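You operate a simulated robot arm through the tools that you are given. There is no shell and no other tool. Be economical: measure what you need, move in short steps, check, and stop when the job is done.

Carry out the task below with a simulated two-armed robot. There is one attempt and no reset: what you move stays moved.

## Task
On the yellow square, fold the grey cloth in half, so that its two long edges meet.

It is judged by the outcome, as a careful person would: the job done as asked, and still so three seconds after it is handed in. It fails if anything else is knocked over, pushed out of place, dropped, spilled or broken. Flat cloth is picked up by pressing the open fingertips on it (5 to 10 N) and closing them slowly along it; thin cloth reads only 2 to 8 mm in the jaws.

## Robot
Two 7-joint arms with two-finger parallel grippers on one trunk, on a base that drives. Base frame: it is fixed to the floor where the robot stands at the start and does not move with it; the origin is under the middle of the robot, x ahead of it, y to its left, z up. Lengths are in m, angles in degrees, forces in N, time in s.
The left shoulder is at the start at [0.07, 0.134, 1.076], the right one opposite. Places, roughly: yellow square [0.5, 0, 0.8]. Payload 1.57 kg a hand.
The TCP of each hand is the grasp point between the finger pads, 0.03 m short of the fingertips. In the tool frame z runs along the fingers and y along their closing line. The gripper opens to 0.08 m. The fingers are 0.017 m wide and 0.012 m thick; the gripper's body (0.04 by 0.082 m) begins 0.08 m behind the TCP.
Orientation is that of the tool frame in the base frame, as [roll, pitch, yaw] about the fixed x, y, z axes, in that order (R = Rz(yaw) Ry(pitch) Rx(roll)). With the fingers straight down and closing along the base's y, the tool's x points along the base's -x, its y along +y and its z along -z.

## Interface
- The arms move only by the tool servo_tool. It takes "left_series", "right_series" or both (then of equal length, played together; a hand with none holds still); each is a list of rows, each a list of 6 numbers: the shift along the base's x, y, z in units of 250 mm (1.0 is 250 mm), then the turn, a rotation vector about the base's x, y, z in units of 180 degrees (1.0 is 180 degrees). In form: [[x, y, z, ax, ay, az], ...]. A call has 1 to 10 rows; each row is the pose to reach, as a shift and turn from the pose commanded when the call began. "left_gripper" and "right_gripper" are, for a hand that has rows, the opening in per cent of the stroke, from 0 (shut) to 100 (fully open), set as the call begins (left out, the last holds). A call with a number of a shift or a turn outside -1 to 1 is refused whole. A row lasts 0.2 s, in which the tool goes at most 0.05 m and 8.6 degrees; a call with a longer step from one row to the next is refused whole, and so is a gripper value outside its range. A pose out of reach is approached as far as the arm can. The call stops where the force on the tool passes 40 N (or 10 N more than at its start, if that is more) or the arm is blocked; 0.2 s more then pass. The fingers move at their own pace (about 0.153 m/s each) and stop on an object; they squeeze with about 42 N. The grip force told is the motor's: it shows also when the fingers shut on nothing. Time passes only in rows, and 0.2 s behind the last, so rows that repeat a pose let the fingers close. The reply holds the time, the measured pose of the TCP, the force on the tool along the base axes, the opening and the grip force, in the units named above and with some noise, with the torque about the TCP (base axes, N m) and any sound that the robot's microphone picked up.
- Cameras (640 x 400 px; columns grow to the right, rows downward): "scene" is now at [0.1335, 0.007, 1.293]; the picture's right is [0.12, -0.99, 0.00], its down [-0.67, -0.08, -0.74] and it looks along [0.73, 0.09, -0.67] (base axes); focal length 290 px, centre (320, 200). "left" rides on the left gripper at [0.072, 0.007, -0.122] in its tool frame; the picture's right is [-0.09, 1.00, 0.00], its down [-0.84, -0.08, -0.54] and it looks along [-0.54, -0.05, 0.84] (tool axes); focal length 238 px, centre (320, 200). "right" rides on the right gripper at [0.072, -0.007, -0.122] in its tool frame; the picture's right is [0.09, 1.00, 0.00], its down [-0.84, 0.08, -0.54] and it looks along [-0.54, 0.05, 0.84] (tool axes); focal length 238 px, centre (320, 200).
- get_image(camera): a new picture of that camera. It takes no simulated time.
- lift_body(by): slides the trunk up (or, below 0, down) by that many m; the arms and the scene camera ride with it, the base frame stays. It gives what a move gives, with no picture.
- base_move(legs): drives the robot by 1 to 6 legs, each [ahead, left, turn to the left] in m, m and degrees, along the robot's own axes; the way and the turn of a leg run together, so that a leg with both is an arc; at most 1.5 m and 180 degrees a leg. The arms and the cameras ride along, it lands a little off, and it stops where it bumps. It gives what a move gives.
- turn_head(pan, tilt): turns the head with the scene camera to pan (to the left, within 86 degrees either way) and tilt (down, from -29 to 69), counted from straight ahead of the robot. It gives what a move gives.
- measure_at(camera, pixels): for up to 12 pixels [column, row] of the newest picture of that camera ("zoom" is the newest enlarged one), the place [x, y, z] in the base frame of the surface seen there, good to about 0.003 m. It takes no simulated time.
- zoom(camera, box): a new picture of the part [left, top, right, bottom] of that camera's present view, enlarged. It takes no simulated time.
- finish_job(): hands the job in; it is judged then, once.

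Go step by step. Measure first, check grasps and placings, and put right what went wrong. The budget is 80 turns and 70 pictures, counting those below and the enlarged ones. Unless the task says otherwise, let go and move clear before handing in, and close with one line.

The tools are called after "Call:" as a command line: name --argument value ..., lists and objects as JSON in quotes. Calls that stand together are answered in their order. servo_tool: Moves the arms, as the interface text tells. Its arguments: {"type":"object","properties":{"left_series":{"type":"array"},"left_gripper":{"type":"number"},"right_series":{"type":"array"},"right_gripper":{"type":"number"}},"required":[]} The other tools are called the same way: lift_body (by) slides the trunk up or down; base_move (legs) drives the base; turn_head (pan, tilt) turns the head that bears the scene camera; get_image (camera) takes a picture; measure_at (camera, pixels) gives the place of the surface under pixels of a picture; zoom (camera, box) takes an enlarged picture of a part of a camera's view; finish_job () hands the job in.

At the start:

```text
time: 0.0
left_position: [0.4271, 0.2429, 1.0232]
left_ee_rot: [-180.0, 0.1, 179.9]
left_wrist_force: [-0.2, 0.1, 0.1]
left_torque: [0.01, -0.01, -0.01]
left_width: 0.0802
left_gripper_force: 0.0
right_position: [0.4331, -0.12, 1.0437]
right_ee_rot: [180.0, 0.0, -180.0]
right_wrist_force: [0.1, 0.0, 0.4]
right_torque: [0.01, -0.02, 0.01]
right_width: 0.0803
right_gripper_force: 0.2
trunk travel left (down, up): [-0.65, 0.29]
robot x, y, heading: [0.003, 0.0032, 0.1]
head pan, tilt: [6.6, 42.4]
```

scene: 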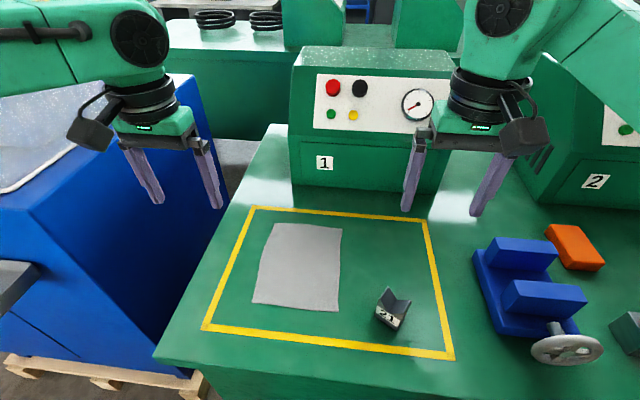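
right: 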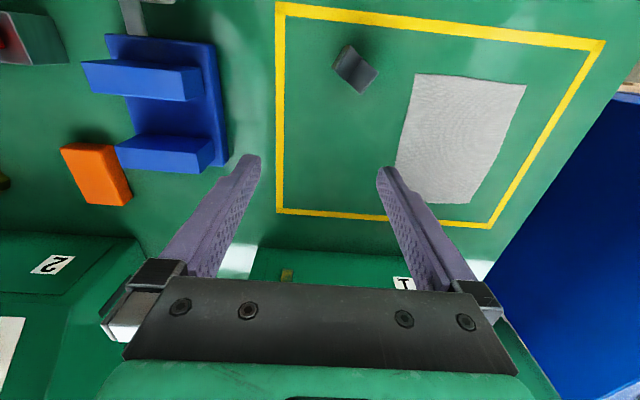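
left: 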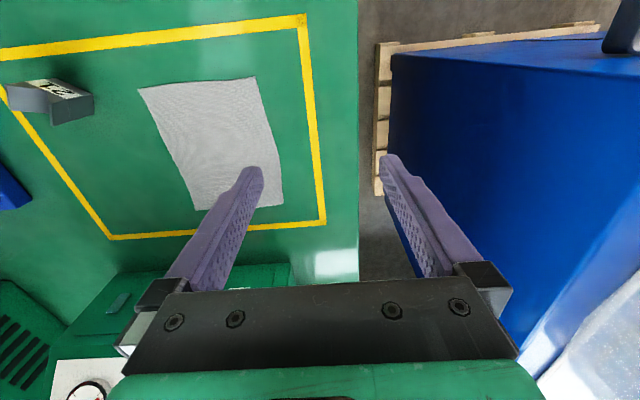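

The grey cloth lies in the yellow square with corners near scene pixels (275,224), (341,229), (338,311), (253,302). I measure its corners, edges, and the V-block.

Call:
measure_at --camera "scene" --pixels '[[276, 225], [340, 230], [337, 309], [254, 301], [262, 262], [340, 268], [300, 265], [360, 270], [385, 290], [376, 318], [410, 300], [230, 270]]'

Call:
zoom --camera "scene" --box '[220, 200, 420, 330]'

```text
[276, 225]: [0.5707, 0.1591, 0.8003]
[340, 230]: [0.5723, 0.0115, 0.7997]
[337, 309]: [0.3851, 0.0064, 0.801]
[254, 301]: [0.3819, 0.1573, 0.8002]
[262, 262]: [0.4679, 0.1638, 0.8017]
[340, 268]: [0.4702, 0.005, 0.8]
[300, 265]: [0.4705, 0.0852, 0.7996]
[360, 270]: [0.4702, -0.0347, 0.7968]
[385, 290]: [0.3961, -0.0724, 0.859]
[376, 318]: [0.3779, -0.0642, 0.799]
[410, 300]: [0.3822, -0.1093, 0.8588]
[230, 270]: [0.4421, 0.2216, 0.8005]
```

```text
3.08 times, centred on (320, 265) of scene
```

zoom: 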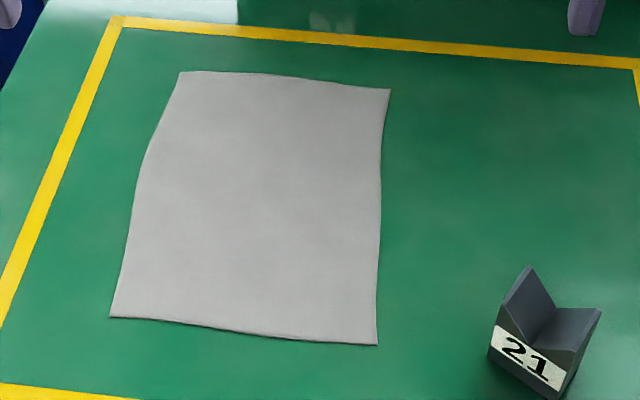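

The long edges run along x, at y≈0.158 and y≈0.007, with x from 0.382 to 0.571. I'll bring the left edge over to the right one, using the right hand at the far corner and the left hand at the near one. First I move to hover.

Call:
servo_tool --right_series '[[0.09, 0.1, -0.067, 0, 0, 0], [0.18, 0.2, -0.133, 0, 0, 0], [0.268, 0.3, -0.2, 0, 0, 0], [0.357, 0.4, -0.267, 0, 0, 0], [0.446, 0.5, -0.333, 0, 0, 0], [0.536, 0.6, -0.4, 0, 0, 0], [0.536, 0.6, -0.4, 0, 0, 0]]' --left_series '[[-0.026, 0, -0.067, 0, 0, 0], [-0.052, 0, -0.133, 0, 0, 0], [-0.078, 0, -0.2, 0, 0, 0], [-0.104, 0, -0.267, 0, 0, 0], [-0.13, 0, -0.333, 0, 0, 0], [-0.156, 0, -0.4, 0, 0, 0], [-0.156, 0, -0.4, 0, 0, 0]]' --left_gripper 40 --right_gripper 40

Call:
get_image --camera "scene"

```text
time: 1.6
left_position: [0.3867, 0.2415, 0.9238]
left_ee_rot: [179.9, 0.0, 180.0]
left_wrist_force: [-0.2, 0.7, -0.4]
left_torque: [0.0, 0.03, -0.02]
left_width: 0.0319
left_gripper_force: 0.0
right_position: [0.5533, 0.0245, 0.9391]
right_ee_rot: [179.9, -0.1, -180.0]
right_wrist_force: [0.6, -0.6, 0.1]
right_torque: [0.02, -0.01, 0.01]
right_width: 0.0321
right_gripper_force: 0.1
right hand out of reach, approached as far as the arm can: row 6, 7
trunk travel left (down, up): [-0.65, 0.29]
robot x, y, heading: [-0.0012, 0.0015, -0.1]
head pan, tilt: [6.6, 42.4]
```

```text
65 pictures are left
```

scene: 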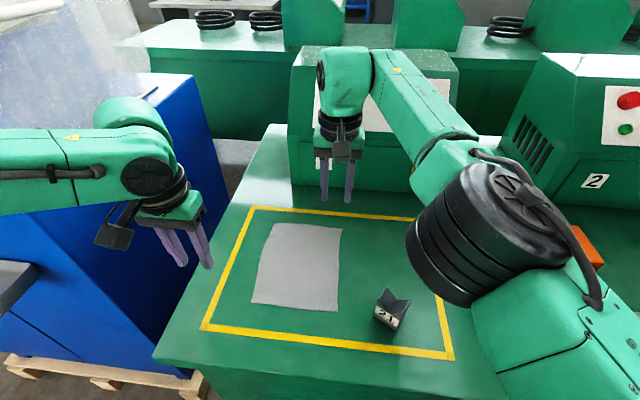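

The right arm ran out of reach to the left at x=0.553, so I'll consider shifting the base left and ahead. First I measure the clearance to the table's front edge and the blue machine.

Call:
measure_at --camera "scene" --pixels '[[157, 357], [480, 393], [20, 362], [190, 392], [60, 240], [10, 270], [10, 300], [215, 375], [5, 340]]'

Call:
turn_head --pan 35 --tilt 60

Call:
get_image --camera "scene"

```text
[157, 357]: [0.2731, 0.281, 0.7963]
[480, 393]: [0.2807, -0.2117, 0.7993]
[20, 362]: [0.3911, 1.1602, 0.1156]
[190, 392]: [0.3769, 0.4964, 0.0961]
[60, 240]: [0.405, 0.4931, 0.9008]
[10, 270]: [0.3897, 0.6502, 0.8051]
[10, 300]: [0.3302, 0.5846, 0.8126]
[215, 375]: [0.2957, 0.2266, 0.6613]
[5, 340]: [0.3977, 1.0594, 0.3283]
```

```text
time: 2.5
left_position: [0.3858, 0.2422, 0.9228]
left_ee_rot: [-180.0, 0.0, 179.9]
left_wrist_force: [-0.2, 0.2, 0.1]
left_torque: [0.01, 0.01, -0.02]
left_width: 0.0318
left_gripper_force: 0.1
right_position: [0.5535, 0.0277, 0.9398]
right_ee_rot: [-180.0, 0.0, -179.9]
right_wrist_force: [0.3, 0.2, 0.2]
right_torque: [-0.01, -0.02, 0.02]
right_width: 0.032
right_gripper_force: 0.1
trunk travel left (down, up): [-0.65, 0.29]
robot x, y, heading: [0.0003, -0.0025, 0.1]
head pan, tilt: [35.0, 60.0]
```

```text
64 pictures are left
```

scene: 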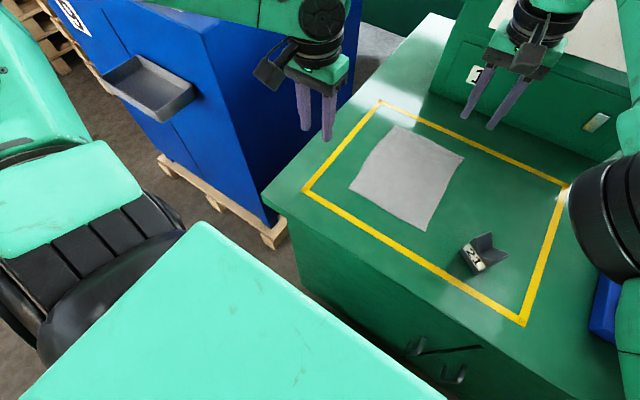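

The front of the table and the left side look free for the base. The blue machine starts near x≈0.39, so I'll pull the left hand in to y≈0.14 and measure the machine's top before driving left.

Call:
measure_at --camera "scene" --pixels '[[230, 50], [350, 90], [150, 30], [272, 215], [150, 75], [70, 200], [290, 300], [400, 360]]'

Call:
servo_tool --left_series '[[0, -0.15, 0.1, 0, 0, 0], [0, -0.3, 0.2, 0, 0, 0], [0, -0.4, 0.2, 0, 0, 0]]'

```text
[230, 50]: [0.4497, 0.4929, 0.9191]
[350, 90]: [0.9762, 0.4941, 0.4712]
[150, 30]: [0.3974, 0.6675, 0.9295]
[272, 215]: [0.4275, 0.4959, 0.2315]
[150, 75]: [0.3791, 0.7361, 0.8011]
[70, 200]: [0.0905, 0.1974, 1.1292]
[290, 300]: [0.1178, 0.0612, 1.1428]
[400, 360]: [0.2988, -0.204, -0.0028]
```

```text
time: 3.3
left_position: [0.3899, 0.1443, 0.9731]
left_ee_rot: [180.0, -0.1, -179.9]
left_wrist_force: [0.3, 0.1, 0.2]
left_torque: [0.06, 0.02, 0.03]
left_width: 0.032
left_gripper_force: 0.1
right_position: [0.5547, 0.0272, 0.9398]
right_ee_rot: [179.9, 0.0, -180.0]
right_wrist_force: [-0.5, 0.1, 0.5]
right_torque: [0.02, 0.03, 0.01]
right_width: 0.0322
right_gripper_force: 0.0
trunk travel left (down, up): [-0.65, 0.29]
robot x, y, heading: [0.0, 0.0007, -0.2]
head pan, tilt: [35.0, 60.0]
```

The machine's side is at y≈0.49, so there is room. I drive 0.12 m left.

Call:
base_move --legs '[[0.02, 0.12, 0]]'

Call:
turn_head --pan -5 --tilt 48

Call:
get_image --camera "scene"

```text
time: 4.6
left_position: [0.409, 0.2615, 0.9728]
left_ee_rot: [179.9, 0.0, -179.9]
left_wrist_force: [-1.0, 0.8, 0.6]
left_torque: [-0.02, 0.0, 0.01]
left_width: 0.032
left_gripper_force: 0.1
right_position: [0.5742, 0.1438, 0.9399]
right_ee_rot: [179.9, 0.1, -179.9]
right_wrist_force: [-0.5, -0.4, -1.5]
right_torque: [0.0, -0.01, -0.01]
right_width: 0.032
right_gripper_force: 0.1
trunk travel left (down, up): [-0.65, 0.29]
robot x, y, heading: [0.0178, 0.1173, 0.1]
head pan, tilt: [35.0, 60.0]
```

```text
time: 5.6
left_position: [0.4091, 0.2624, 0.9748]
left_ee_rot: [180.0, 0.0, -179.9]
left_wrist_force: [-0.6, -0.1, -0.4]
left_torque: [0.02, -0.02, -0.01]
left_width: 0.0322
left_gripper_force: 0.0
right_position: [0.5739, 0.1439, 0.9396]
right_ee_rot: [-179.9, -0.1, -179.9]
right_wrist_force: [1.2, -0.1, -0.4]
right_torque: [0.01, -0.01, -0.02]
right_width: 0.0321
right_gripper_force: 0.0
trunk travel left (down, up): [-0.65, 0.29]
robot x, y, heading: [0.0205, 0.1219, 0.3]
head pan, tilt: [-5.0, 48.0]
```

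```text
63 pictures are left
```

scene: 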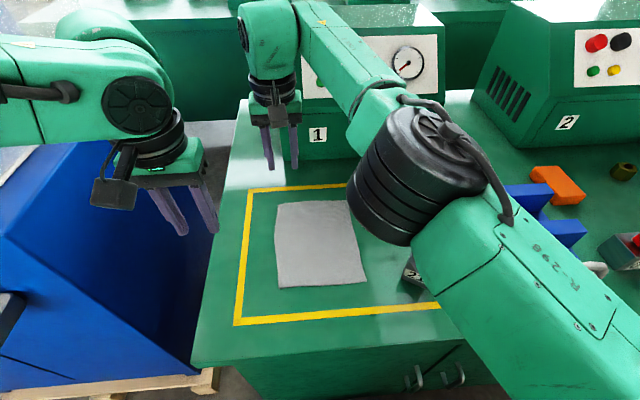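

The right hand is over the far-left corner now. I check where its elbow is relative to where the left hand must go, and re-measure the cloth corners.

Call:
measure_at --camera "scene" --pixels '[[380, 215], [365, 110], [430, 140], [330, 70], [281, 205], [281, 286], [274, 245], [364, 281], [350, 240]]'

```text
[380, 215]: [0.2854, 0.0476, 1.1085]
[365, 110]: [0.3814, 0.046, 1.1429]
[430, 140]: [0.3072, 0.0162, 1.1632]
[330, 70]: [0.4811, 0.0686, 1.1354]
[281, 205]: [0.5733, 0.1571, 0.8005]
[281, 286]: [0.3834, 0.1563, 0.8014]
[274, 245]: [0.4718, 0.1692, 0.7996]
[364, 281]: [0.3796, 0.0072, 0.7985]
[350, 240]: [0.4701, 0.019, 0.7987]
```

The right forearm passes at y≈0.05–0.08 near x=0.38–0.48, so the left hand can just fit at y≈0.137. I move both to just above the corners.

Call:
servo_tool --right_series '[[-0.01, -0.01, -0.08, 0, 0, 0], [-0.02, -0.02, -0.16, 0, 0, 0], [-0.036, -0.028, -0.24, 0, 0, 0], [-0.036, -0.028, -0.32, 0, 0, 0], [-0.036, -0.028, -0.32, 0, 0, 0], [-0.036, -0.028, -0.32, 0, 0, 0]]' --left_series '[[-0.07, 0, -0.1, 0, 0, 0], [-0.07, -0.1, -0.2, 0, 0, 0], [-0.07, -0.2, -0.3, 0, 0, 0], [-0.07, -0.32, -0.4, 0, 0, 0], [-0.07, -0.42, -0.47, 0, 0, 0], [-0.07, -0.5, -0.47, 0, 0, 0]]'

Call:
get_image --camera "scene"

Call:
get_image --camera "right"

Call:
get_image --camera "left"

```text
time: 7.0
left_position: [0.3857, 0.1592, 0.8624]
left_ee_rot: [-180.0, 0.1, -179.9]
left_wrist_force: [0.1, -0.1, -1.3]
left_torque: [-0.01, -0.05, 0.01]
left_width: 0.0318
left_gripper_force: 0.0
left hand out of reach, approached as far as the arm can: row 5, 6
right_position: [0.563, 0.1372, 0.8599]
right_ee_rot: [179.9, 0.0, -179.9]
right_wrist_force: [0.5, -0.4, 0.1]
right_torque: [-0.02, 0.01, 0.02]
right_width: 0.0319
right_gripper_force: 0.0
trunk travel left (down, up): [-0.65, 0.29]
robot x, y, heading: [0.019, 0.121, 0.3]
head pan, tilt: [-5.0, 48.0]
```

```text
62 pictures are left
```

scene: 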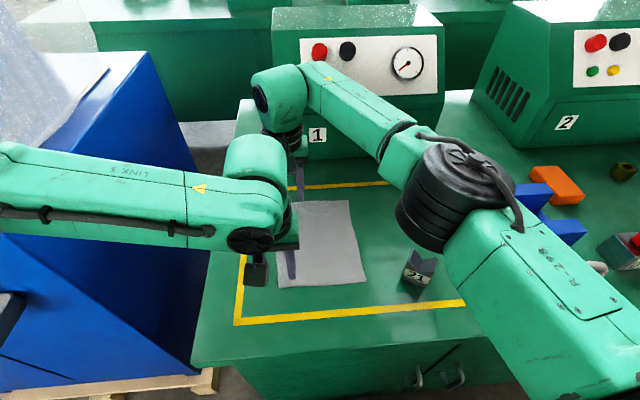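

```text
61 pictures are left
```

right: 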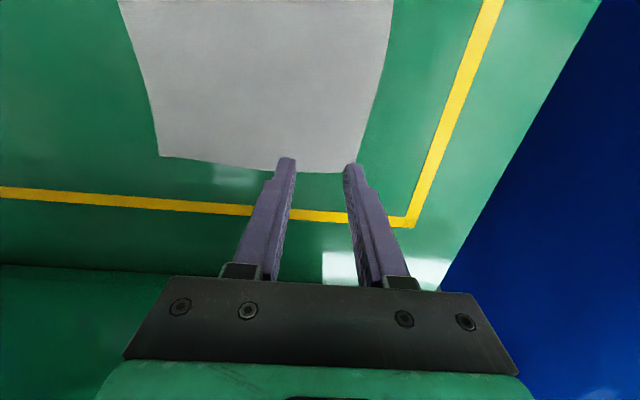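

```text
60 pictures are left
```

left: 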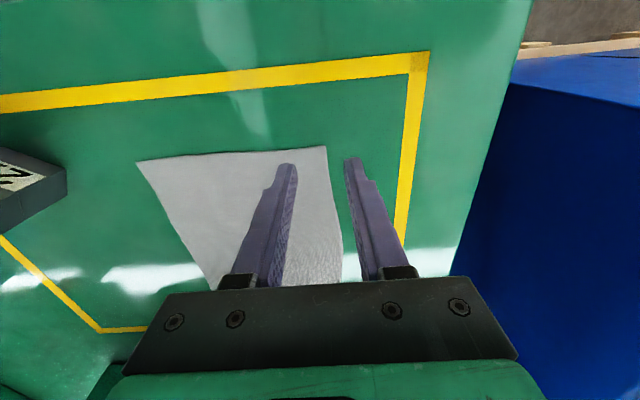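

The left arm stopped at y=0.159, short of 0.137, and the right one is fine. A small base shift right should suit both hands. Once both grip, driving the base right can carry the edge over, since it moves both hands rigidly.

Call:
base_move --legs '[[0.025, -0.04, 0]]'

```text
time: 7.9
left_position: [0.4101, 0.1201, 0.8626]
left_ee_rot: [-179.9, 0.1, -179.9]
left_wrist_force: [-0.6, 0.6, -0.2]
left_torque: [0.0, 0.0, 0.0]
left_width: 0.0324
left_gripper_force: 0.1
right_position: [0.5874, 0.0984, 0.8606]
right_ee_rot: [-179.9, 0.1, -180.0]
right_wrist_force: [0.4, -0.5, -0.4]
right_torque: [0.0, -0.02, 0.01]
right_width: 0.0319
right_gripper_force: 0.0
trunk travel left (down, up): [-0.65, 0.29]
robot x, y, heading: [0.0452, 0.0738, -0.1]
head pan, tilt: [-5.0, 48.0]
```

Both hands now need small shifts to the target points; I make them at hover.

Call:
servo_tool --right_series '[[-0.088, 0.08, 0, 0, 0, 0], [-0.088, 0.154, -0.05, 0, 0, 0], [-0.088, 0.154, -0.05, 0, 0, 0]]' --left_series '[[-0.072, 0.068, 0, 0, 0, 0], [-0.072, 0.068, -0.05, 0, 0, 0], [-0.072, 0.068, -0.05, 0, 0, 0]]'

Call:
get_image --camera "right"

Call:
get_image --camera "left"

```text
time: 8.7
left_position: [0.39, 0.1354, 0.8488]
left_ee_rot: [-179.9, 0.0, -179.9]
left_wrist_force: [0.1, 0.6, 0.0]
left_torque: [0.0, -0.01, 0.01]
left_width: 0.0321
left_gripper_force: 0.0
right_position: [0.5642, 0.1358, 0.8477]
right_ee_rot: [179.9, 0.0, -179.9]
right_wrist_force: [0.9, 0.1, -0.5]
right_torque: [0.02, 0.02, -0.02]
right_width: 0.0319
right_gripper_force: 0.1
trunk travel left (down, up): [-0.65, 0.29]
robot x, y, heading: [0.0432, 0.0728, 0.1]
head pan, tilt: [-5.0, 48.0]
```

```text
59 pictures are left
```

right: 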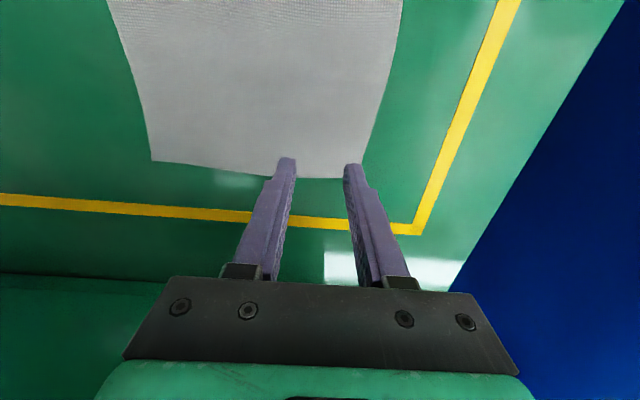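

```text
58 pictures are left
```

left: 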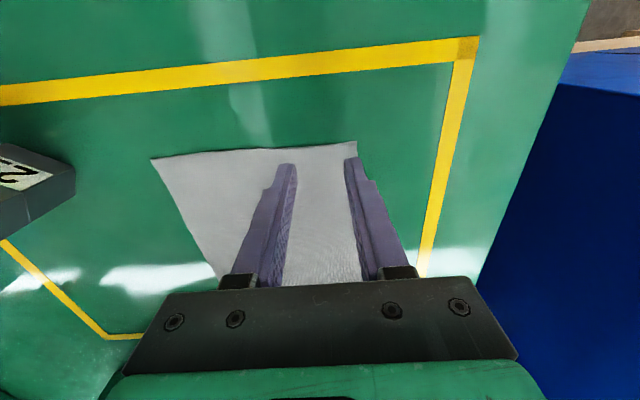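

Both outer fingers straddle the long edge at the corners. I nudge each hand inward by about 4 mm in x and come down near contact.

Call:
servo_tool --right_series '[[-0.016, 0, -0.03, 0, 0, 0], [-0.016, 0, -0.064, 0, 0, 0], [-0.016, 0, -0.064, 0, 0, 0]]' --left_series '[[0.016, 0, -0.03, 0, 0, 0], [0.016, 0, -0.068, 0, 0, 0], [0.016, 0, -0.068, 0, 0, 0]]'

```text
time: 9.5
left_position: [0.3949, 0.134, 0.8319]
left_ee_rot: [-180.0, 0.0, -180.0]
left_wrist_force: [0.4, -0.6, 0.1]
left_torque: [-0.02, -0.01, 0.0]
left_width: 0.0321
left_gripper_force: 0.0
right_position: [0.5611, 0.137, 0.8323]
right_ee_rot: [179.9, 0.0, -179.9]
right_wrist_force: [0.3, -0.4, -0.6]
right_torque: [0.03, -0.01, -0.03]
right_width: 0.0321
right_gripper_force: 0.1
trunk travel left (down, up): [-0.65, 0.29]
robot x, y, heading: [0.0446, 0.0764, 0.2]
head pan, tilt: [-5.0, 48.0]
```

No contact yet, so I lower by another 3 mm.

Call:
servo_tool --right_series '[[0, 0, -0.006, 0, 0, 0], [0, 0, -0.012, 0, 0, 0], [0, 0, -0.012, 0, 0, 0]]' --left_series '[[0, 0, -0.006, 0, 0, 0], [0, 0, -0.012, 0, 0, 0], [0, 0, -0.012, 0, 0, 0]]'

```text
time: 10.3
left_position: [0.3943, 0.1358, 0.8306]
left_ee_rot: [-179.9, 0.2, -179.9]
left_wrist_force: [2.4, 1.2, 14.7]
left_torque: [0.15, -0.03, -0.04]
left_width: 0.032
left_gripper_force: 0.1
right_position: [0.5597, 0.1364, 0.8315]
right_ee_rot: [179.9, 0.2, -179.9]
right_wrist_force: [3.0, 0.0, 12.8]
right_torque: [0.04, -0.07, 0.0]
right_width: 0.0322
right_gripper_force: 0.1
trunk travel left (down, up): [-0.65, 0.29]
robot x, y, heading: [0.0461, 0.0788, -0.2]
head pan, tilt: [-5.0, 48.0]
```

Forces are 13–15 N, slightly too high, so I ease up about 1 mm and start closing.

Call:
servo_tool --right_series '[[0, 0, 0.003, 0, 0, 0], [0, 0, 0.003, 0, 0, 0]]' --left_series '[[0, 0, 0.004, 0, 0, 0], [0, 0, 0.004, 0, 0, 0]]' --left_gripper 32 --right_gripper 32

Call:
get_image --camera "left"

```text
time: 10.9
left_position: [0.394, 0.1344, 0.831]
left_ee_rot: [-180.0, 0.2, -179.9]
left_wrist_force: [1.7, -0.5, 11.1]
left_torque: [0.0, 0.01, 0.02]
left_width: 0.0245
left_gripper_force: 0.0
right_position: [0.5594, 0.1362, 0.8313]
right_ee_rot: [-179.9, 0.1, -179.8]
right_wrist_force: [-2.2, 1.0, 9.1]
right_torque: [0.04, 0.06, 0.0]
right_width: 0.0248
right_gripper_force: 0.2
trunk travel left (down, up): [-0.65, 0.29]
robot x, y, heading: [0.0411, 0.074, -0.2]
head pan, tilt: [-5.0, 48.0]
```

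```text
57 pictures are left
```

left: 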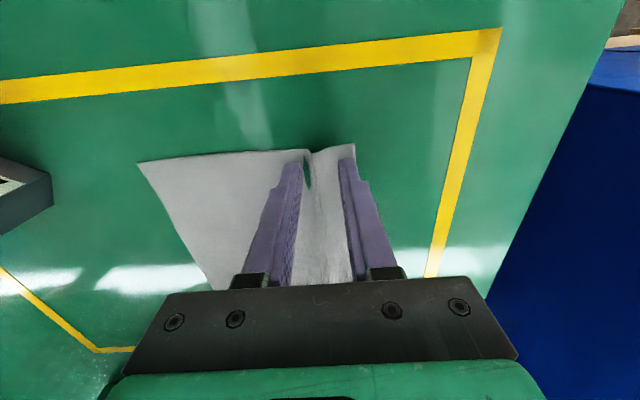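

The cloth is buckling up between the left fingers, as wanted. I keep closing in steps, easing the left a little.

Call:
servo_tool --right_series '[[0, 0, 0, 0, 0, 0], [0, 0, 0, 0, 0, 0]]' --left_series '[[0, 0, 0.002, 0, 0, 0], [0, 0, 0.002, 0, 0, 0]]' --left_gripper 18 --right_gripper 18

Call:
servo_tool --right_series '[[0, 0, 0, 0, 0, 0], [0, 0, 0, 0, 0, 0]]' --left_series '[[0, 0, 0, 0, 0, 0], [0, 0, 0, 0, 0, 0]]' --left_gripper 8 --right_gripper 8

Call:
servo_tool --right_series '[[0, 0, 0, 0, 0, 0], [0, 0, 0, 0, 0, 0]]' --left_series '[[0, 0, 0, 0, 0, 0], [0, 0, 0, 0, 0, 0]]' --left_gripper 0 --right_gripper 0

Call:
get_image --camera "left"

Call:
get_image --camera "right"

```text
time: 11.5
left_position: [0.3933, 0.1352, 0.8312]
left_ee_rot: [-180.0, 0.1, -179.9]
left_wrist_force: [1.4, 0.2, 5.3]
left_torque: [-0.01, 0.0, 0.0]
left_width: 0.0139
left_gripper_force: 0.0
right_position: [0.5601, 0.136, 0.832]
right_ee_rot: [179.9, 0.2, -179.9]
right_wrist_force: [-3.9, 0.5, 10.5]
right_torque: [0.04, 0.1, 0.0]
right_width: 0.0135
right_gripper_force: 0.1
trunk travel left (down, up): [-0.65, 0.29]
robot x, y, heading: [0.0453, 0.0737, 0.1]
head pan, tilt: [-5.0, 48.0]
```

```text
time: 12.1
left_position: [0.3932, 0.1346, 0.8308]
left_ee_rot: [179.9, 0.2, -179.9]
left_wrist_force: [1.0, -0.5, 4.3]
left_torque: [0.0, -0.06, -0.01]
left_width: 0.008
left_gripper_force: 0.7
right_position: [0.56, 0.1356, 0.8318]
right_ee_rot: [179.8, 0.2, -179.8]
right_wrist_force: [-1.4, 1.6, 11.1]
right_torque: [0.08, 0.05, 0.01]
right_width: 0.008
right_gripper_force: 1.0
trunk travel left (down, up): [-0.65, 0.29]
robot x, y, heading: [0.0449, 0.0756, 0.1]
head pan, tilt: [-5.0, 48.0]
```

```text
time: 12.7
left_position: [0.3941, 0.1346, 0.8317]
left_ee_rot: [179.9, 0.1, -179.9]
left_wrist_force: [1.8, 0.1, 3.0]
left_torque: [0.04, -0.01, 0.0]
left_width: 0.0053
left_gripper_force: 25.5
right_position: [0.5611, 0.1371, 0.8313]
right_ee_rot: [179.9, 0.3, -179.9]
right_wrist_force: [-1.4, 1.4, 11.0]
right_torque: [0.06, 0.05, 0.01]
right_width: 0.0018
right_gripper_force: 23.9
trunk travel left (down, up): [-0.65, 0.29]
robot x, y, heading: [0.0463, 0.0723, 0.0]
head pan, tilt: [-5.0, 48.0]
```

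```text
56 pictures are left
```

left: 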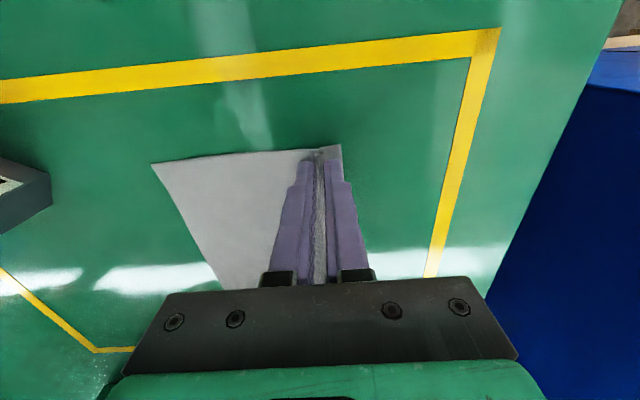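

```text
55 pictures are left
```

right: 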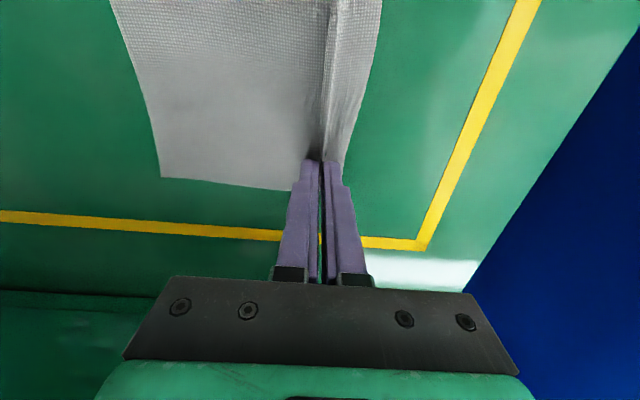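

Left reads 5.3 mm (good) and right only 1.8 mm (doubtful). I lift 3 cm and look.

Call:
servo_tool --right_series '[[0, 0, 0.04, 0, 0, 0], [0, 0, 0.08, 0, 0, 0], [0, 0, 0.12, 0, 0, 0], [0, 0, 0.12, 0, 0, 0]]' --left_series '[[0, 0, 0.04, 0, 0, 0], [0, 0, 0.08, 0, 0, 0], [0, 0, 0.12, 0, 0, 0], [0, 0, 0.12, 0, 0, 0]]'

Call:
get_image --camera "left"

Call:
get_image --camera "right"

```text
time: 13.7
left_position: [0.3971, 0.1362, 0.8602]
left_ee_rot: [-179.9, -0.1, -179.9]
left_wrist_force: [0.0, -0.5, 0.3]
left_torque: [-0.01, 0.0, 0.01]
left_width: 0.0054
left_gripper_force: 26.0
right_position: [0.5621, 0.1368, 0.8593]
right_ee_rot: [180.0, 0.0, -179.9]
right_wrist_force: [-0.4, 0.6, 0.2]
right_torque: [0.0, 0.04, 0.0]
right_width: 0.0021
right_gripper_force: 23.7
trunk travel left (down, up): [-0.65, 0.29]
robot x, y, heading: [0.0445, 0.0793, -0.0]
head pan, tilt: [-5.0, 48.0]
```

```text
54 pictures are left
```

left: 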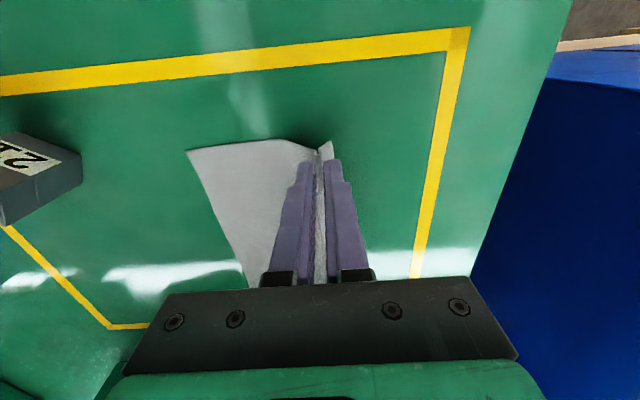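

```text
53 pictures are left
```

right: 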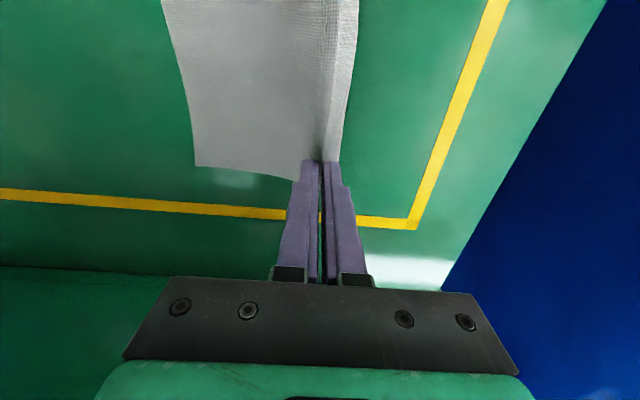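

Both corners came up with the hands. I check the whole cloth from the scene camera.

Call:
zoom --camera "scene" --box '[220, 120, 460, 330]'

```text
1.90 times, centred on (340, 225) of scene
```

zoom: 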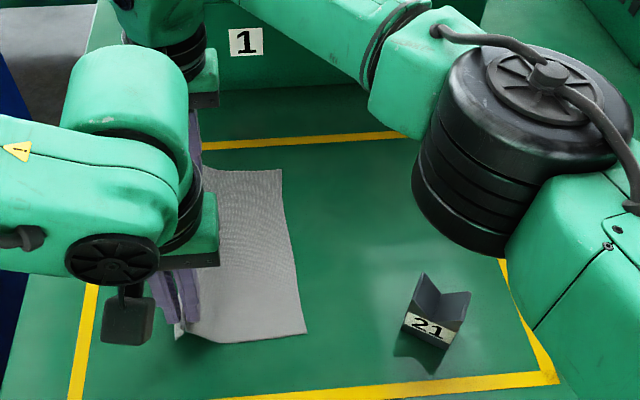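

Call:
measure_at --camera "zoom" --pixels '[[280, 171], [305, 331], [290, 240], [440, 275], [410, 335]]'

```text
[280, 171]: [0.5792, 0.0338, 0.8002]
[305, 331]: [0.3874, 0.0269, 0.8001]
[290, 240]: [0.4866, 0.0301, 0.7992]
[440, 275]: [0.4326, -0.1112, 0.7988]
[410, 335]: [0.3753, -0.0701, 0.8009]
```

The right long edge slid to y≈0.03, which is fine as it stayed straight. The left arm is near its inward limit, so I use the base to carry both hands right, rising in between.

Call:
base_move --legs '[[0, -0.025, 0]]'

Call:
servo_tool --right_series '[[0, 0, 0.04, 0, 0, 0], [0, 0, 0.1, 0, 0, 0], [0, 0, 0.1, 0, 0, 0]]' --left_series '[[0, 0, 0.04, 0, 0, 0], [0, 0, 0.1, 0, 0, 0], [0, 0, 0.1, 0, 0, 0]]'

Call:
base_move --legs '[[0, -0.04, 0]]'

Call:
get_image --camera "scene"

Call:
get_image --camera "left"

```text
time: 14.6
left_position: [0.3948, 0.1135, 0.86]
left_ee_rot: [-179.7, 0.0, -179.9]
left_wrist_force: [-0.4, 0.3, -0.8]
left_torque: [0.01, 0.03, -0.01]
left_width: 0.0053
left_gripper_force: 25.5
right_position: [0.5621, 0.1132, 0.8595]
right_ee_rot: [-179.8, 0.0, -179.8]
right_wrist_force: [-0.2, 0.6, -0.2]
right_torque: [-0.02, 0.0, 0.02]
right_width: 0.0018
right_gripper_force: 23.5
trunk travel left (down, up): [-0.65, 0.29]
robot x, y, heading: [0.0466, 0.0481, 0.3]
head pan, tilt: [-5.0, 48.0]
```

```text
time: 15.3
left_position: [0.3973, 0.1123, 0.8851]
left_ee_rot: [180.0, 0.0, -179.8]
left_wrist_force: [0.8, -0.1, 0.3]
left_torque: [0.01, 0.0, 0.02]
left_width: 0.0055
left_gripper_force: 25.4
right_position: [0.5614, 0.1103, 0.884]
right_ee_rot: [180.0, 0.0, -179.8]
right_wrist_force: [0.3, 0.1, 0.7]
right_torque: [0.0, 0.01, 0.01]
right_width: 0.002
right_gripper_force: 23.6
trunk travel left (down, up): [-0.65, 0.29]
robot x, y, heading: [0.0435, 0.0505, 0.1]
head pan, tilt: [-5.0, 48.0]
```

```text
time: 16.2
left_position: [0.3957, 0.073, 0.8842]
left_ee_rot: [-179.9, -0.1, -179.8]
left_wrist_force: [-0.1, 1.4, -0.2]
left_torque: [-0.03, 0.0, 0.01]
left_width: 0.0051
left_gripper_force: 25.9
right_position: [0.5627, 0.0736, 0.8837]
right_ee_rot: [-180.0, 0.0, -179.7]
right_wrist_force: [0.8, -0.9, 0.2]
right_torque: [0.02, -0.03, -0.04]
right_width: 0.002
right_gripper_force: 23.2
trunk travel left (down, up): [-0.65, 0.29]
robot x, y, heading: [0.0455, 0.0155, 0.7]
head pan, tilt: [-5.0, 48.0]
```

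```text
51 pictures are left
```

scene: 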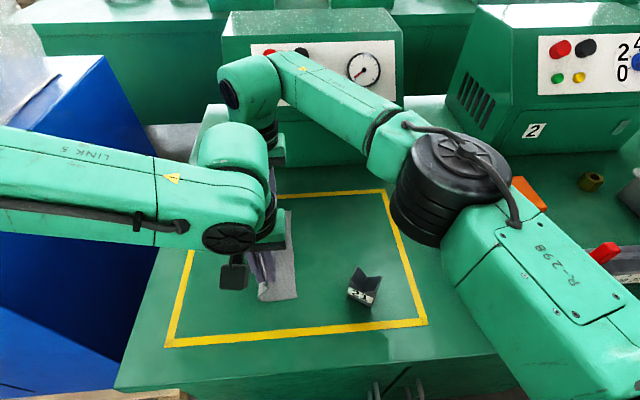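

```text
50 pictures are left
```

left: 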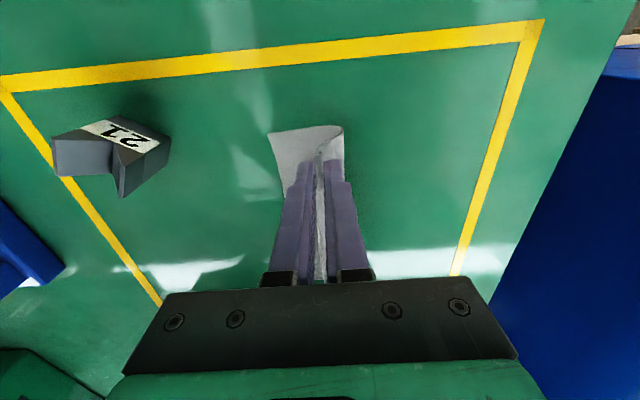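

The cloth is now arching under the hands. I zoom to locate the right edge.

Call:
zoom --camera "scene" --box '[210, 180, 370, 320]'

Call:
measure_at --camera "zoom" --pixels '[[322, 120], [345, 460], [335, 300], [270, 460], [300, 300], [230, 380]]'

```text
2.86 times, centred on (290, 250) of scene
```

zoom: 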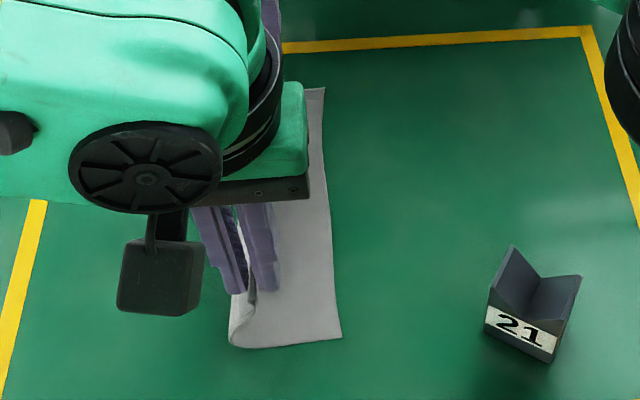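

```text
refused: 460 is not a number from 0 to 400
```

Call:
measure_at --camera "zoom" --pixels '[[322, 90], [339, 335], [331, 220], [235, 342], [238, 325], [240, 310]]'

```text
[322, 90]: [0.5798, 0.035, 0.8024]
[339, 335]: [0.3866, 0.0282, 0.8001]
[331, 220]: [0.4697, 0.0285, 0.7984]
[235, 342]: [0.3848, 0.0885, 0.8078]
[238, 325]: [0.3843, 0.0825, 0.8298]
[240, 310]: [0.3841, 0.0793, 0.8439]
```

The right edge is straight at y≈0.03 and the fold loop is forming at y≈0.09. I lower by 3 cm and carry on to slightly beyond the right edge, so the short tail can be drawn out flat.

Call:
servo_tool --right_series '[[0, 0, -0.06, 0, 0, 0], [0, 0, -0.1, 0, 0, 0], [0, 0, -0.1, 0, 0, 0]]' --left_series '[[0, 0, -0.06, 0, 0, 0], [0, 0, -0.1, 0, 0, 0], [0, 0, -0.1, 0, 0, 0]]'

Call:
base_move --legs '[[0, -0.042, -0.5]]'

Call:
get_image --camera "scene"

Call:
get_image --camera "left"

Call:
get_image --camera "right"

```text
time: 17.0
left_position: [0.3957, 0.0731, 0.8602]
left_ee_rot: [-180.0, 0.0, -179.8]
left_wrist_force: [0.5, 0.3, -0.3]
left_torque: [-0.04, 0.0, 0.01]
left_width: 0.0052
left_gripper_force: 25.1
right_position: [0.562, 0.073, 0.86]
right_ee_rot: [179.9, 0.1, -179.7]
right_wrist_force: [-0.2, -0.2, -0.4]
right_torque: [-0.03, 0.03, 0.01]
right_width: 0.0022
right_gripper_force: 23.1
trunk travel left (down, up): [-0.65, 0.29]
robot x, y, heading: [0.0466, 0.0161, 0.4]
head pan, tilt: [-5.0, 48.0]
```

```text
time: 17.9
left_position: [0.3977, 0.0301, 0.8605]
left_ee_rot: [-179.8, 0.0, 179.9]
left_wrist_force: [-0.3, 1.0, -0.1]
left_torque: [0.0, 0.02, 0.0]
left_width: 0.0051
left_gripper_force: 25.3
right_position: [0.5609, 0.0297, 0.8588]
right_ee_rot: [-180.0, 0.1, 179.8]
right_wrist_force: [-0.6, -0.4, 0.4]
right_torque: [0.0, 0.01, 0.02]
right_width: 0.002
right_gripper_force: 23.7
trunk travel left (down, up): [-0.65, 0.29]
robot x, y, heading: [0.042, -0.0298, -0.4]
head pan, tilt: [-5.0, 48.0]
```

```text
48 pictures are left
```

scene: 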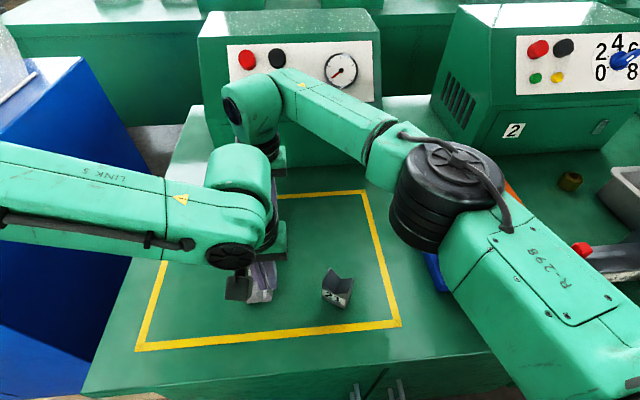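

```text
47 pictures are left
```

left: 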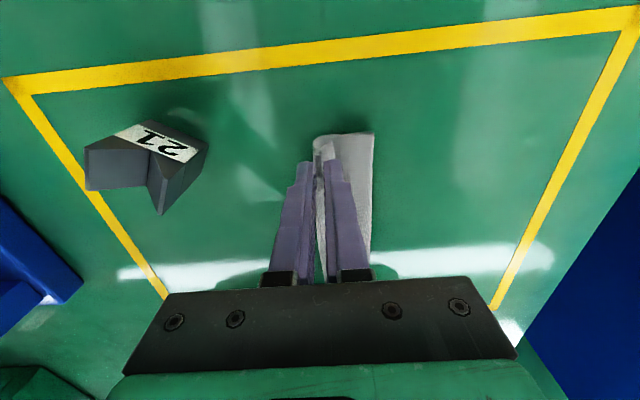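

```text
46 pictures are left
```

right: 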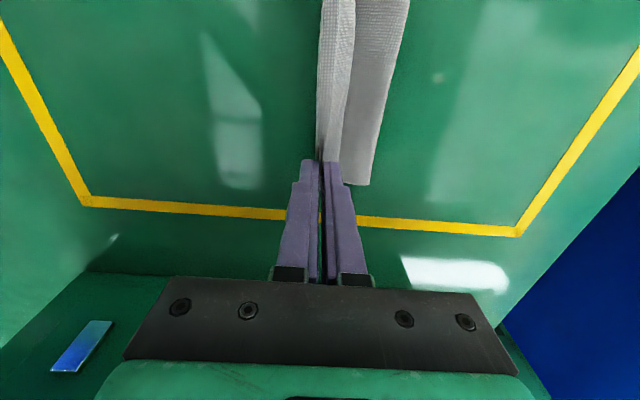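

The top layer is now over the right edge. I zoom in on both sides before lowering.

Call:
zoom --camera "left" --box '[250, 110, 430, 290]'

Call:
zoom --camera "right" --box '[250, 0, 450, 210]'

```text
2.22 times, centred on (340, 200) of left
```

zoom: 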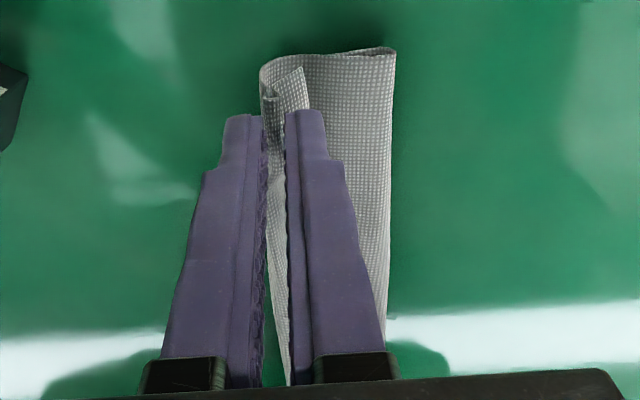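

```text
1.90 times, centred on (350, 105) of right
```

zoom: 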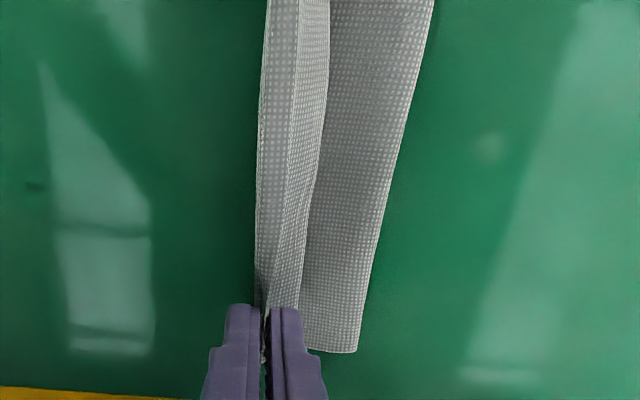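

The tail folds back toward +y along the pinch. I check positions of the bottom layer and fold line before lowering.

Call:
measure_at --camera "left" --pixels '[[316, 145], [325, 137], [372, 136], [345, 136], [335, 142]]'

Call:
measure_at --camera "right" --pixels '[[360, 183], [380, 120], [405, 10], [323, 60], [352, 60], [340, 60]]'

```text
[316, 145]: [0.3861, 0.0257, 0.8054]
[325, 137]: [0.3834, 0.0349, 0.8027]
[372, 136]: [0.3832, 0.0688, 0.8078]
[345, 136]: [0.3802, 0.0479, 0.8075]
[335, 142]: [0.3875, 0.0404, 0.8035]
```

```text
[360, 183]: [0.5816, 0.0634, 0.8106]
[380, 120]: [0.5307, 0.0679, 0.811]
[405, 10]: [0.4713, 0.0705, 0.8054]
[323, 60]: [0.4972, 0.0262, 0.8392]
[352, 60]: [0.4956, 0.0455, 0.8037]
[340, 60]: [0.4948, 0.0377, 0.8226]
```

The ridge and tail hold about 5 cm of cloth, so the pinch should be set down nearer y≈0.06. I move back 3 cm in +y while lowering to just above contact.

Call:
servo_tool --right_series '[[0, 0.06, -0.03, 0, 0, 0], [0, 0.12, -0.07, 0, 0, 0], [0, 0.12, -0.1, 0, 0, 0], [0, 0.12, -0.1, 0, 0, 0]]' --left_series '[[0, 0.06, -0.03, 0, 0, 0], [0, 0.12, -0.07, 0, 0, 0], [0, 0.12, -0.1, 0, 0, 0], [0, 0.12, -0.1, 0, 0, 0]]'

Call:
zoom --camera "left" --box '[230, 90, 450, 290]'

Call:
zoom --camera "right" --box '[230, 0, 450, 210]'

```text
time: 18.9
left_position: [0.3962, 0.0596, 0.8362]
left_ee_rot: [-179.9, 0.0, 179.8]
left_wrist_force: [0.6, -0.2, -0.1]
left_torque: [-0.04, 0.01, 0.04]
left_width: 0.0052
left_gripper_force: 25.5
right_position: [0.5605, 0.0583, 0.8348]
right_ee_rot: [-180.0, -0.1, 179.9]
right_wrist_force: [-0.1, -0.6, 0.3]
right_torque: [-0.01, 0.01, -0.02]
right_width: 0.0019
right_gripper_force: 23.5
trunk travel left (down, up): [-0.65, 0.29]
robot x, y, heading: [0.0433, -0.0289, -0.5]
head pan, tilt: [-5.0, 48.0]
```

```text
2.00 times, centred on (340, 190) of left
```

zoom: 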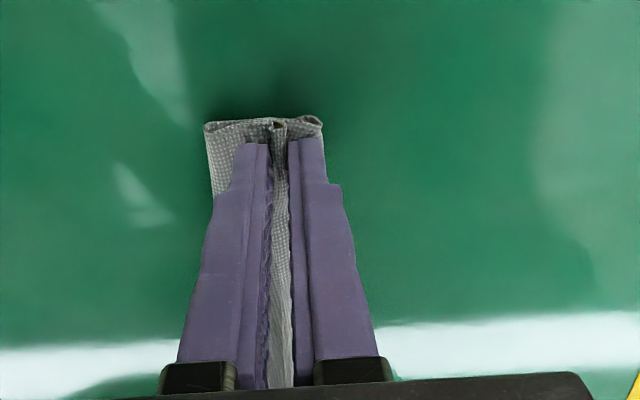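

```text
1.90 times, centred on (340, 105) of right
```

zoom: 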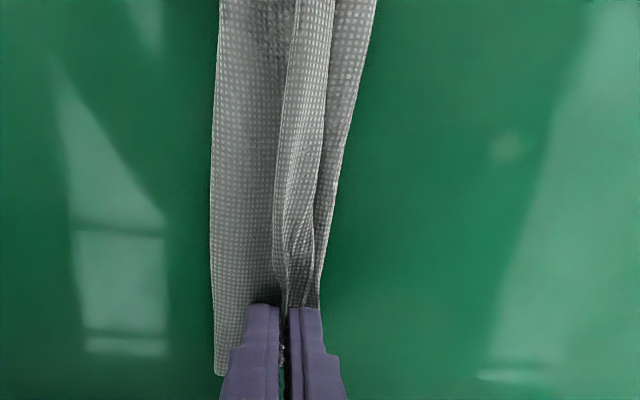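

The pinch is almost on the bottom layer. I release partly to let the ridge relax, then raise clear and look.

Call:
servo_tool --right_series '[[0, 0, 0, 0, 0, 0], [0, 0, 0, 0, 0, 0], [0, 0, 0.06, 0, 0, 0], [0, 0, 0.16, 0, 0, 0], [0, 0, 0.3, 0, 0, 0], [0, 0, 0.4, 0, 0, 0]]' --left_series '[[0, 0, 0, 0, 0, 0], [0, 0, 0, 0, 0, 0], [0, 0, 0.06, 0, 0, 0], [0, 0, 0.16, 0, 0, 0], [0, 0.1, 0.3, 0, 0, 0], [0, 0.3, 0.4, 0, 0, 0]]' --left_gripper 30 --right_gripper 30

Call:
get_image --camera "scene"

Call:
zoom --camera "right" --box '[220, 0, 480, 200]'

```text
refused: row 6 steps farther than a row can; nothing moved
```

```text
41 pictures are left
```

scene: 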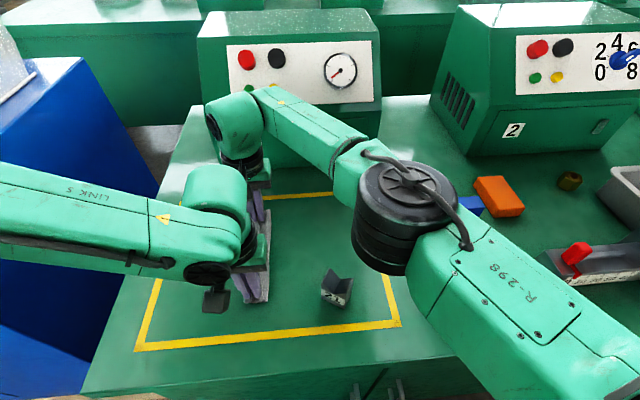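

```text
2.00 times, centred on (350, 100) of right
```

zoom: 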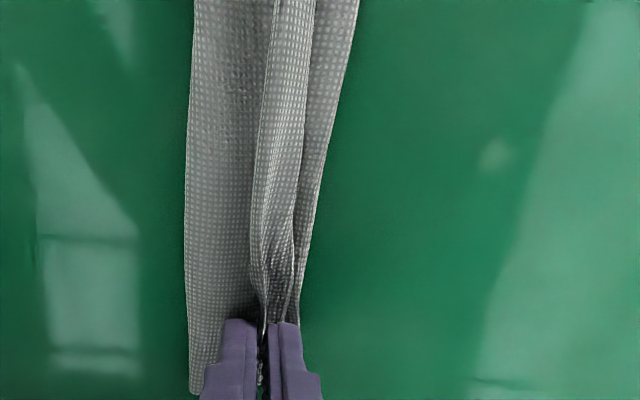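

That step was refused for size. Before releasing, I measure the cloth's extents, since the left end at the near side looked rounded.

Call:
measure_at --camera "zoom" --pixels '[[192, 200], [196, 385], [220, 100], [240, 200], [258, 180], [280, 120], [300, 120], [330, 100], [345, 60], [305, 250], [200, 10], [350, 10]]'

Call:
zoom --camera "left" --box '[280, 120, 380, 190]'

```text
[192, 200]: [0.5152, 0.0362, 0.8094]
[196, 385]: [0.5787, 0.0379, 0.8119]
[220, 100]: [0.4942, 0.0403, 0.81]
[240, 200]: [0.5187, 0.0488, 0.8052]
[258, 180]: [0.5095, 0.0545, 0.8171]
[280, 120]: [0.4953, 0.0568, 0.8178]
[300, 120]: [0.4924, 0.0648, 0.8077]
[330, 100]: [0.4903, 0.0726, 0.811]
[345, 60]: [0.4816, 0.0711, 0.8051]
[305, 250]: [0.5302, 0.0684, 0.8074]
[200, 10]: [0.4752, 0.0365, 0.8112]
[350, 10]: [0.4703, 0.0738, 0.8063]
```

```text
5.71 times, centred on (330, 155) of left
```

zoom: 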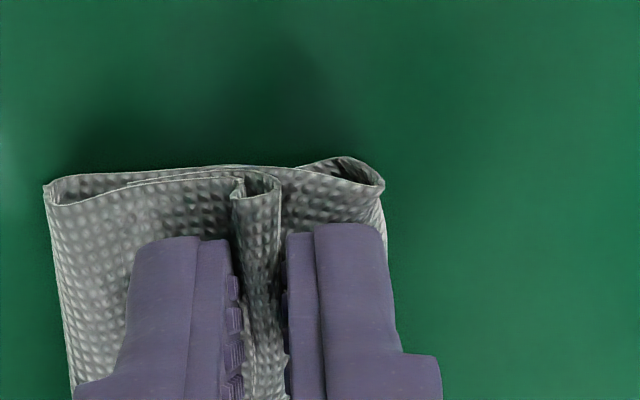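

The profile shows an S: my back-move made the top layer buckle, and the pinch holds too much cloth (ridge and tail). I'll lay the edge back flat at the left and regrasp with a much narrower pinch right at the edge.

Call:
servo_tool --right_series '[[0, 0, 0.08, 0, 0, 0], [0, 0, 0.16, 0, 0, 0], [0, 0, 0.2, 0, 0, 0], [0, 0, 0.2, 0, 0, 0]]' --left_series '[[0, 0, 0.08, 0, 0, 0], [0, 0, 0.16, 0, 0, 0], [0, 0, 0.2, 0, 0, 0], [0, 0, 0.2, 0, 0, 0]]'

Call:
base_move --legs '[[0, 0.08, 0.3]]'

Call:
servo_tool --right_series '[[0, 0.01, -0.07, 0, 0, 0], [0, 0.02, -0.14, 0, 0, 0], [0, 0.03, -0.19, 0, 0, 0], [0, 0.03, -0.205, 0, 0, 0], [0, 0.03, -0.205, 0, 0, 0]]' --left_series '[[0, 0.01, -0.07, 0, 0, 0], [0, 0.02, -0.14, 0, 0, 0], [0, 0.03, -0.19, 0, 0, 0], [0, 0.03, -0.21, 0, 0, 0], [0, 0.03, -0.21, 0, 0, 0]]'

Call:
zoom --camera "left" --box '[140, 90, 400, 270]'

```text
time: 19.9
left_position: [0.3977, 0.0578, 0.8873]
left_ee_rot: [-180.0, 0.1, 179.8]
left_wrist_force: [-0.4, 0.3, 0.5]
left_torque: [0.07, 0.01, -0.01]
left_width: 0.0052
left_gripper_force: 25.5
right_position: [0.561, 0.0579, 0.8843]
right_ee_rot: [179.9, 0.0, 179.7]
right_wrist_force: [0.4, 0.5, -0.2]
right_torque: [0.02, -0.01, 0.03]
right_width: 0.002
right_gripper_force: 23.5
trunk travel left (down, up): [-0.65, 0.29]
robot x, y, heading: [0.044, -0.0278, -0.3]
head pan, tilt: [-5.0, 48.0]
```

```text
time: 21.0
left_position: [0.3976, 0.1421, 0.8863]
left_ee_rot: [180.0, 0.0, -179.9]
left_wrist_force: [0.7, -0.9, -0.6]
left_torque: [-0.02, 0.02, 0.01]
left_width: 0.0052
left_gripper_force: 25.3
right_position: [0.5618, 0.1402, 0.8849]
right_ee_rot: [179.9, 0.0, -179.8]
right_wrist_force: [-0.1, 0.6, -0.4]
right_torque: [-0.01, 0.01, -0.01]
right_width: 0.002
right_gripper_force: 23.6
trunk travel left (down, up): [-0.65, 0.29]
robot x, y, heading: [0.0443, 0.051, 0.1]
head pan, tilt: [-5.0, 48.0]
```

```text
time: 22.2
left_position: [0.3962, 0.1492, 0.8343]
left_ee_rot: [-179.9, -0.1, -179.9]
left_wrist_force: [-0.5, 0.1, 0.5]
left_torque: [0.02, 0.02, 0.02]
left_width: 0.0054
left_gripper_force: 25.9
right_position: [0.5608, 0.1471, 0.8326]
right_ee_rot: [179.9, 0.0, -179.8]
right_wrist_force: [0.5, 0.4, -0.3]
right_torque: [0.01, 0.01, 0.02]
right_width: 0.0018
right_gripper_force: 23.8
trunk travel left (down, up): [-0.65, 0.29]
robot x, y, heading: [0.0454, 0.0475, 0.1]
head pan, tilt: [-5.0, 48.0]
```

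```text
2.22 times, centred on (270, 180) of left
```

zoom: 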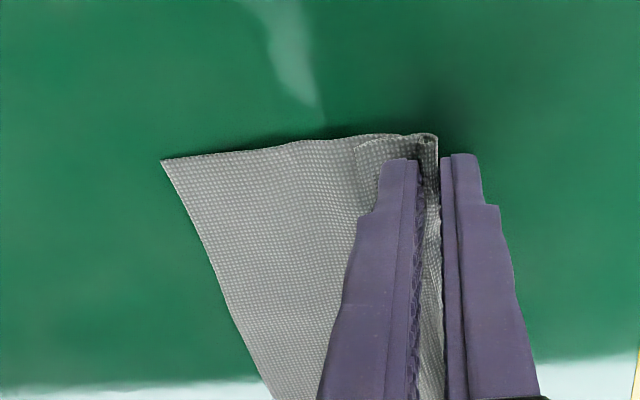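

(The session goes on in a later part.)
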